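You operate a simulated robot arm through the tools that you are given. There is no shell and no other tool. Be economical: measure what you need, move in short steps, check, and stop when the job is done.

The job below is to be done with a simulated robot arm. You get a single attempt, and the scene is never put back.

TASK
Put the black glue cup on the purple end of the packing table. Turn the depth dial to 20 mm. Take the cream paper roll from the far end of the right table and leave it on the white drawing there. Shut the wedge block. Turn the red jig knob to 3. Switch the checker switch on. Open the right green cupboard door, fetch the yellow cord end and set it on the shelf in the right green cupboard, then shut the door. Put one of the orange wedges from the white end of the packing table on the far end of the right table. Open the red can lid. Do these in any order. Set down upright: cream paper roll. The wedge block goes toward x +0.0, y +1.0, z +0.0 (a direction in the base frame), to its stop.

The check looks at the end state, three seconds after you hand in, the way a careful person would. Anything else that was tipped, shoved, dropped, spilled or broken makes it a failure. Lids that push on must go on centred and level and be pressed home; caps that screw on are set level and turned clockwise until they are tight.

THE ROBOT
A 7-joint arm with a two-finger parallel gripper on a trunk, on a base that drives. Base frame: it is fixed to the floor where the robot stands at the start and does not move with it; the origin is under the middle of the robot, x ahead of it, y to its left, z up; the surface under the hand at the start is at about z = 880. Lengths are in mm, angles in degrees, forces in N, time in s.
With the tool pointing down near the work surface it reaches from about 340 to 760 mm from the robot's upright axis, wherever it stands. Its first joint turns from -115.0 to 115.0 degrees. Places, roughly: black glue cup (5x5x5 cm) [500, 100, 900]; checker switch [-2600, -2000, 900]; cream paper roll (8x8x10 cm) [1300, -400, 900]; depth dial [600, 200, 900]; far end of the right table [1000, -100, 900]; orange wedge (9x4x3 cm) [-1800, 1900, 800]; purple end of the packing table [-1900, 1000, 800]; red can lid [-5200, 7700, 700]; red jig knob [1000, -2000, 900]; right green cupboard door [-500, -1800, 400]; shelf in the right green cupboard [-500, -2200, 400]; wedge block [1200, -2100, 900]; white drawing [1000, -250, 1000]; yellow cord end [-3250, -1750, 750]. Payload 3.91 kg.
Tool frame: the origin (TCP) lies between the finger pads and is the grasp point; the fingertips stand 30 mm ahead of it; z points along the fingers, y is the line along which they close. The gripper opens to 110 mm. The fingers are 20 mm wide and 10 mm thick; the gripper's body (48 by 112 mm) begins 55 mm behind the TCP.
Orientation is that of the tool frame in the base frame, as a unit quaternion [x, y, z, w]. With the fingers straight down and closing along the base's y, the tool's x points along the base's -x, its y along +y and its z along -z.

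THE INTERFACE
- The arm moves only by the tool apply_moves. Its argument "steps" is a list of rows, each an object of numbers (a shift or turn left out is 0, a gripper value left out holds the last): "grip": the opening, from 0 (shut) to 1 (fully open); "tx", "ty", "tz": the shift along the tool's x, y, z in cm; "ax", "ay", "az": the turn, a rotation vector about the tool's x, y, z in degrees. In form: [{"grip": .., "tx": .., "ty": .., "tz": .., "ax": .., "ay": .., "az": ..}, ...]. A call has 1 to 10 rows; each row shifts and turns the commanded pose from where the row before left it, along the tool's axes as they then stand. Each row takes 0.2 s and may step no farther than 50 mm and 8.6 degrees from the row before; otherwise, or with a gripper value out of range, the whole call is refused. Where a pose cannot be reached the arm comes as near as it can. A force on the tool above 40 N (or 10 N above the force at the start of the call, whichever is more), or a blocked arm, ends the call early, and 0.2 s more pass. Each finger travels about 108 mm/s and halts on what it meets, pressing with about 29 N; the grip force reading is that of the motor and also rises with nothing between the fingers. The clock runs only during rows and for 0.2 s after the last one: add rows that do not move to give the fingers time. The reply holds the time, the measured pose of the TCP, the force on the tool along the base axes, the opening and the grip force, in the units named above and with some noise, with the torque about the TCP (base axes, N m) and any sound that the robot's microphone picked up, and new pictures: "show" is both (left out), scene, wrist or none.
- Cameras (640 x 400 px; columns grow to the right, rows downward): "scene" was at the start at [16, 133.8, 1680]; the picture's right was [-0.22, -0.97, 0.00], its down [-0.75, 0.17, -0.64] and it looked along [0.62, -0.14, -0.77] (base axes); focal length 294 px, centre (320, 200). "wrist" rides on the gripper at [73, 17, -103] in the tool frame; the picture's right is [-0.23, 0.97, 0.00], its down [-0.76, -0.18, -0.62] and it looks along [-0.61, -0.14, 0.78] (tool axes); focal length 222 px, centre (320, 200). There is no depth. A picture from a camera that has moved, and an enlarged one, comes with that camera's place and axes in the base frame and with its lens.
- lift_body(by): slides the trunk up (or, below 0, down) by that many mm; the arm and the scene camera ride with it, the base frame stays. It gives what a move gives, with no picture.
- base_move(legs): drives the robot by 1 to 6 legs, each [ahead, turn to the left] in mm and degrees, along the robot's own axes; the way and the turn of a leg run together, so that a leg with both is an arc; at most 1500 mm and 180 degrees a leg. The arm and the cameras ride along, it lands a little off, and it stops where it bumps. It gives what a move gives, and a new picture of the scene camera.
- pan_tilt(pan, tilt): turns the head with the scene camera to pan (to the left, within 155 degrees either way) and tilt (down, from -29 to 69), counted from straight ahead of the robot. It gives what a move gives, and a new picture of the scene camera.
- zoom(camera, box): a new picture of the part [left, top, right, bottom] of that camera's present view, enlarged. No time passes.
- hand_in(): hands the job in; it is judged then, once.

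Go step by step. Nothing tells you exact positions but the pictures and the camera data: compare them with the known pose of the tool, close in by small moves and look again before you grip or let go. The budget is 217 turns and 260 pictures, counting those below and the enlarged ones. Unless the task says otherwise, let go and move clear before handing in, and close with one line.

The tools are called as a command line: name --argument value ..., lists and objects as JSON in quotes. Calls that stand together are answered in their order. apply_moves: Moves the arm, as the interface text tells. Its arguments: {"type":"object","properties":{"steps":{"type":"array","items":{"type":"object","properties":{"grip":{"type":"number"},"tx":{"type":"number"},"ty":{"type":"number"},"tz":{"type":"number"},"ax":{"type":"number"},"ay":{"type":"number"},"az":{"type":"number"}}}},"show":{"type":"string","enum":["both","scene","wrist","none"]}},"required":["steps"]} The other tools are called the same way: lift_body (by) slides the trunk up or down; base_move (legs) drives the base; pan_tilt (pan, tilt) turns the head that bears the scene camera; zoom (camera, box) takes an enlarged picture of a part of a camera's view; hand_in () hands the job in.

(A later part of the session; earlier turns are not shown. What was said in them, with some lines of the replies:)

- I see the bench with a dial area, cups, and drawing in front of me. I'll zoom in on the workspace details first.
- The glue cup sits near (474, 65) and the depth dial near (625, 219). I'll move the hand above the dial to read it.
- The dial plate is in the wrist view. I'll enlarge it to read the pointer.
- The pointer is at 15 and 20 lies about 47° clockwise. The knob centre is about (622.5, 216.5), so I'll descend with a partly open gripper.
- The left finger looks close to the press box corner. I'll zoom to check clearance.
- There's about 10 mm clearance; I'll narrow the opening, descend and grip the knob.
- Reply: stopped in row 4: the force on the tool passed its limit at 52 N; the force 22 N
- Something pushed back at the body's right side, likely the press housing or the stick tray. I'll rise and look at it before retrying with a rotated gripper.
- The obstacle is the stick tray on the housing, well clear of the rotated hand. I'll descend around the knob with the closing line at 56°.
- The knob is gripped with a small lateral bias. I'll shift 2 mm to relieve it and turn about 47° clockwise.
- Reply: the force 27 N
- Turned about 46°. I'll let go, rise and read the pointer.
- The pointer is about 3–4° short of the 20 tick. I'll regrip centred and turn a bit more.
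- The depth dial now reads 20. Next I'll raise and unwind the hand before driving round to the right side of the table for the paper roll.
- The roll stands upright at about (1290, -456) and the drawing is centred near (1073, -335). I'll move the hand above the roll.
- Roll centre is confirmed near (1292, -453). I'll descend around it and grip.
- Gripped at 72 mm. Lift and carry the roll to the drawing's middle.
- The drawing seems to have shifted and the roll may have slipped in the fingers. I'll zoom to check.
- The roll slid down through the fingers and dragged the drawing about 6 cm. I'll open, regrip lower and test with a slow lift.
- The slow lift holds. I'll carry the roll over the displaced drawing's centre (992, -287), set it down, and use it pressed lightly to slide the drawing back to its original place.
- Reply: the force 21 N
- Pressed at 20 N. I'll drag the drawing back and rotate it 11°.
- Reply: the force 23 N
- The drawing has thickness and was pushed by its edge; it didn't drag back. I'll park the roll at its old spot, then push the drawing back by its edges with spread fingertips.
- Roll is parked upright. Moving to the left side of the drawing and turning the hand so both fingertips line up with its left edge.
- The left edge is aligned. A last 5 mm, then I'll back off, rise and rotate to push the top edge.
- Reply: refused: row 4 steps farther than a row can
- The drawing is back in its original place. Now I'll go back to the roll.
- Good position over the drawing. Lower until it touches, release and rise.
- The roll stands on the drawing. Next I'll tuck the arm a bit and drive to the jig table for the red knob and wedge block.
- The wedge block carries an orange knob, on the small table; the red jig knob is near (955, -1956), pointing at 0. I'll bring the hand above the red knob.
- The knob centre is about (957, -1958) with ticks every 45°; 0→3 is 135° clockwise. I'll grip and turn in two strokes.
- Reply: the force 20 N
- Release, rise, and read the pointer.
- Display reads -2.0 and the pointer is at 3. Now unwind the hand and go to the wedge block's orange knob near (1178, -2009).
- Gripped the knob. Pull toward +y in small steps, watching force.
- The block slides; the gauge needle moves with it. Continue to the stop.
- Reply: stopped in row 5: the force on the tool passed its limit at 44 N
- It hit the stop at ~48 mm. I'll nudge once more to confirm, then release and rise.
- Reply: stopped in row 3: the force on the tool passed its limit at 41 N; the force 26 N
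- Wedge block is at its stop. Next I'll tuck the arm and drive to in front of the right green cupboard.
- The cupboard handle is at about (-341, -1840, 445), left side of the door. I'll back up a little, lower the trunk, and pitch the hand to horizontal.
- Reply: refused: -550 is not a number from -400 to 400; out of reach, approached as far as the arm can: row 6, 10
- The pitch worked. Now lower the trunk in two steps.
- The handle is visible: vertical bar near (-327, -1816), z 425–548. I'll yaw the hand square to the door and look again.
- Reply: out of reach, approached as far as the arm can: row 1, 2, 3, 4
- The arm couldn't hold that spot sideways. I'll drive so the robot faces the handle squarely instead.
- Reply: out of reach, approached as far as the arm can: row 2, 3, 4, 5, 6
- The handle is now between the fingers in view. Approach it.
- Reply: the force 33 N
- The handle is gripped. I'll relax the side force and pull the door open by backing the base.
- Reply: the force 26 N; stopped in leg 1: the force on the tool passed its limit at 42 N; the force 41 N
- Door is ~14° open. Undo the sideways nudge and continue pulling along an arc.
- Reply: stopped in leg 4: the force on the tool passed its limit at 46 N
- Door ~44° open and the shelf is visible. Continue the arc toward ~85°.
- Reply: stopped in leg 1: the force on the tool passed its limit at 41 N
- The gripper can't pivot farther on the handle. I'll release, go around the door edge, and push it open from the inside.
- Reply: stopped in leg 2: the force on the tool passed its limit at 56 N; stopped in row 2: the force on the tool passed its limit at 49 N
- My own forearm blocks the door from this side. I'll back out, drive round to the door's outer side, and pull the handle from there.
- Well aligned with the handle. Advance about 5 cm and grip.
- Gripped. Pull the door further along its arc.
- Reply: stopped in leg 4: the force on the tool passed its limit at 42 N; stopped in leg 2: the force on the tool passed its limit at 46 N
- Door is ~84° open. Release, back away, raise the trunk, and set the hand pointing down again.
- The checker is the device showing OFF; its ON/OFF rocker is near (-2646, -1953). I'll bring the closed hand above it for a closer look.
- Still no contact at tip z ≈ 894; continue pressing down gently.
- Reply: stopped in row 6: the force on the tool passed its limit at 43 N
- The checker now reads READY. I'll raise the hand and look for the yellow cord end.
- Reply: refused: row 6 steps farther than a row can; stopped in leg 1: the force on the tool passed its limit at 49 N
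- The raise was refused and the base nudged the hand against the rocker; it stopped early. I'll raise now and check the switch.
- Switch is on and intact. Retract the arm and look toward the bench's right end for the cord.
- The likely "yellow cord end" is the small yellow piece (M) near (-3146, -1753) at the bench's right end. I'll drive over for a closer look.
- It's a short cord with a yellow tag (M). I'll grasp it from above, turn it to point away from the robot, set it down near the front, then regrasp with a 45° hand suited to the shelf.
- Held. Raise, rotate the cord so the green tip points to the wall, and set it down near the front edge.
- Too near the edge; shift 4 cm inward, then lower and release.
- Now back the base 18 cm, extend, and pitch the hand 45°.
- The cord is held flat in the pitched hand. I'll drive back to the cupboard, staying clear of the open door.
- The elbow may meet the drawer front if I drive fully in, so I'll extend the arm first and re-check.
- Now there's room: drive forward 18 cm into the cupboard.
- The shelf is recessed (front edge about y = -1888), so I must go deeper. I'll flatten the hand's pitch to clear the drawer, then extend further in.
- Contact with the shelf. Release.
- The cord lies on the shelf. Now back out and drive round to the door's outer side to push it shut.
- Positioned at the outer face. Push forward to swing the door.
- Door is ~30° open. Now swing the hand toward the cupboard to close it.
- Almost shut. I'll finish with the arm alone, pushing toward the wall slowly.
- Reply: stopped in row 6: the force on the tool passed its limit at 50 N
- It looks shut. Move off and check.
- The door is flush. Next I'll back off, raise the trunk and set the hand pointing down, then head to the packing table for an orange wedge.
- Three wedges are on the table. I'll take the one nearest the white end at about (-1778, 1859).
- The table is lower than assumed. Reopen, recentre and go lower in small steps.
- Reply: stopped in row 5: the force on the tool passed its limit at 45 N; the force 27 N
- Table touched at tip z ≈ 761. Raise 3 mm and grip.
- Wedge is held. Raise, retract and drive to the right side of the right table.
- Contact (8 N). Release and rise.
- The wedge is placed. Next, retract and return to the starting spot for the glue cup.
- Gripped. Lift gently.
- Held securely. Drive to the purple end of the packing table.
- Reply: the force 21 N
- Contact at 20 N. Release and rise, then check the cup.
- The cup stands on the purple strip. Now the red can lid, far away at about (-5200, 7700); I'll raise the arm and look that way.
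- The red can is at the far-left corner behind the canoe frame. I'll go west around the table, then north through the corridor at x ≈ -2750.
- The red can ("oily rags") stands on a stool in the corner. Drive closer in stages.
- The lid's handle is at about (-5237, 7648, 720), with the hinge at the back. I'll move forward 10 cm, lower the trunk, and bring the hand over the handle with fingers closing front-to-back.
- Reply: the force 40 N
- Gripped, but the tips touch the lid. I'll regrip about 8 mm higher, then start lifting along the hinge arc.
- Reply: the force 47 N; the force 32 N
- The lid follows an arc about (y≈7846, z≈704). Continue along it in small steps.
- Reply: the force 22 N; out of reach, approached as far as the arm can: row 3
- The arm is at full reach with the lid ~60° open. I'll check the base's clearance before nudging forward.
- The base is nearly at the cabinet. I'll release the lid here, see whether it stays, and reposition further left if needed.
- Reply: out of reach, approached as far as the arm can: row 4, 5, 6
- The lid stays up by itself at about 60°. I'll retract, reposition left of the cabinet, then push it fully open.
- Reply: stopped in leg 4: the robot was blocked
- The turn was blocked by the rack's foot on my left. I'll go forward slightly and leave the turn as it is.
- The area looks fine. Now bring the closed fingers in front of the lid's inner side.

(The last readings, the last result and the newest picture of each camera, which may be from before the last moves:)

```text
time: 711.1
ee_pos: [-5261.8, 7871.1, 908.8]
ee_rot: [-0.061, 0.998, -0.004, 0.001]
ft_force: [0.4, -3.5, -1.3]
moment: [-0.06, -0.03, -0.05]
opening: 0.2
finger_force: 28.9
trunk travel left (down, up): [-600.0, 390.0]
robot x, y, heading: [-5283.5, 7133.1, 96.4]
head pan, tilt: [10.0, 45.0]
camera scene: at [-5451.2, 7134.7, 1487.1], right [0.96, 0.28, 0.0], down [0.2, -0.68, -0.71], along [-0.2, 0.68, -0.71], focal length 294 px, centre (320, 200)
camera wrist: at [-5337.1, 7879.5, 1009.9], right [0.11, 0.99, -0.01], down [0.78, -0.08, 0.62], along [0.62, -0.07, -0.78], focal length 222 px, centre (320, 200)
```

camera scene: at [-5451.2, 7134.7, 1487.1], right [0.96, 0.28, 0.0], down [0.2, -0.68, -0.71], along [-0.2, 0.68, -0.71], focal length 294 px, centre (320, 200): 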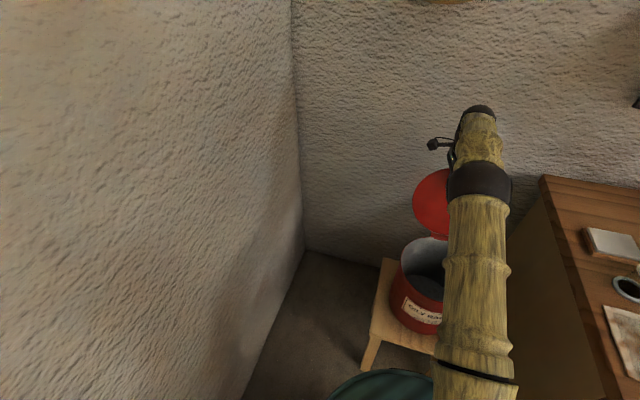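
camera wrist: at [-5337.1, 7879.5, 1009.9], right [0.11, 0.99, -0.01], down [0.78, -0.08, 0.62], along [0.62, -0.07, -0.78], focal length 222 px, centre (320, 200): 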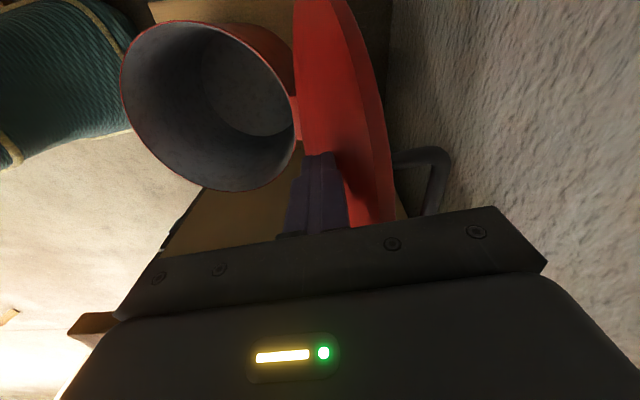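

The lid is past vertical (~100°). Withdraw and check that it stays.

apply_moves --steps '[{"ty": -3}, {"ty": -4}, {"ty": -4}, {"ty": -4}, {"ty": -4, "tz": -1}, {"tz": -4}, {"tz": -4}, {"tz": -4}, {}]' --show "scene"

zoom --camera "scene" --box '[360, 130, 520, 370]'

```text
time: 713.1
ee_pos: [-5240.2, 7681.2, 1039.4]
ee_rot: [-0.062, 0.998, -0.003, 0.001]
ft_force: [0.2, 0.5, 0.2]
moment: [-0.01, -0.02, -0.01]
opening: 0.0
finger_force: 28.6
trunk travel left (down, up): [-600.0, 390.0]
robot x, y, heading: [-5283.2, 7133.9, 96.2]
head pan, tilt: [10.0, 45.0]
camera scene: at [-5451.3, 7135.0, 1487.1], right [0.96, 0.28, 0.0], down [0.2, -0.68, -0.71], along [-0.2, 0.68, -0.71], focal length 294 px, centre (320, 200)
```

scene: 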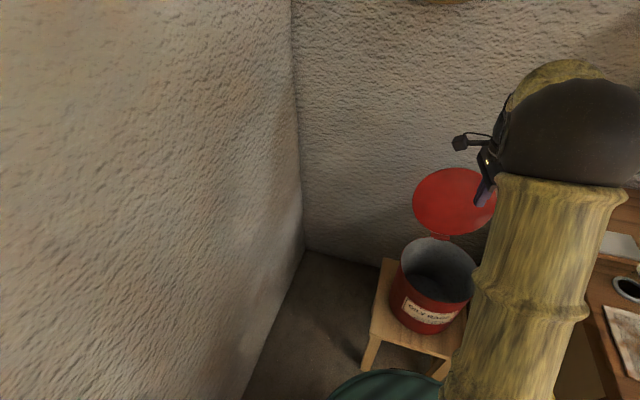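

```text
1.67 times, centred on (440, 250) of scene
camera zoom: at [-5451.3, 7135.0, 1487.1], right [0.96, 0.28, 0.0], down [0.2, -0.68, -0.71], along [-0.2, 0.68, -0.71], focal length 489 px, centre (120, 117)
```

zoom: 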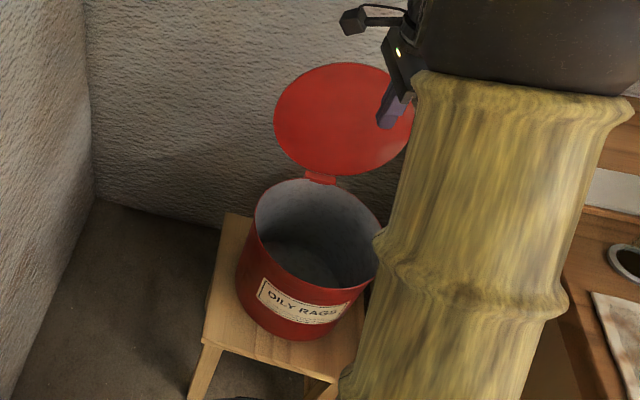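

The lid stays open. One last check that the rack beside me wasn't disturbed.

pan_tilt --pan 95 --tilt 50

```text
time: 714.7
ee_pos: [-5240.7, 7681.8, 1040.1]
ee_rot: [-0.061, 0.998, -0.003, 0.0]
ft_force: [-0.1, -0.8, -1.3]
moment: [-0.02, 0.0, 0.02]
opening: 0.2
finger_force: 28.9
trunk travel left (down, up): [-600.0, 390.0]
robot x, y, heading: [-5283.0, 7135.2, 96.3]
head pan, tilt: [95.0, 50.0]
camera scene: at [-5503.7, 7041.7, 1480.2], right [-0.2, 0.98, 0.0], down [0.75, 0.15, -0.64], along [-0.63, -0.13, -0.77], focal length 294 px, centre (320, 200)
```

scene: 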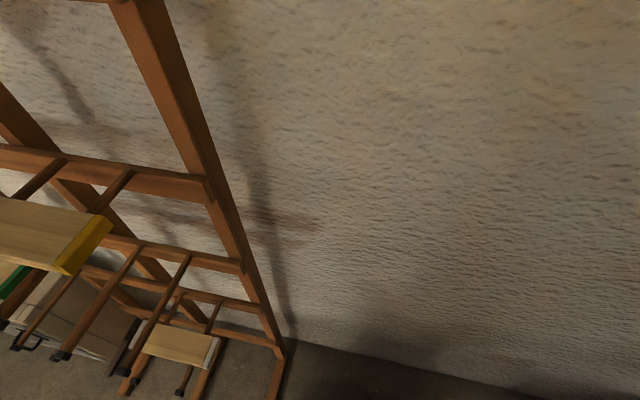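

The rack and the items on it look undisturbed, and every task step is done, so I'm handing in.

hand_in

```text
The job is handed in.
```

All nine steps are done and the job is handed in. Two slips along the way: the white drawing got pushed about 9 cm and I moved it back, and my base bumped the wall rack near the red can, which looks undisturbed.
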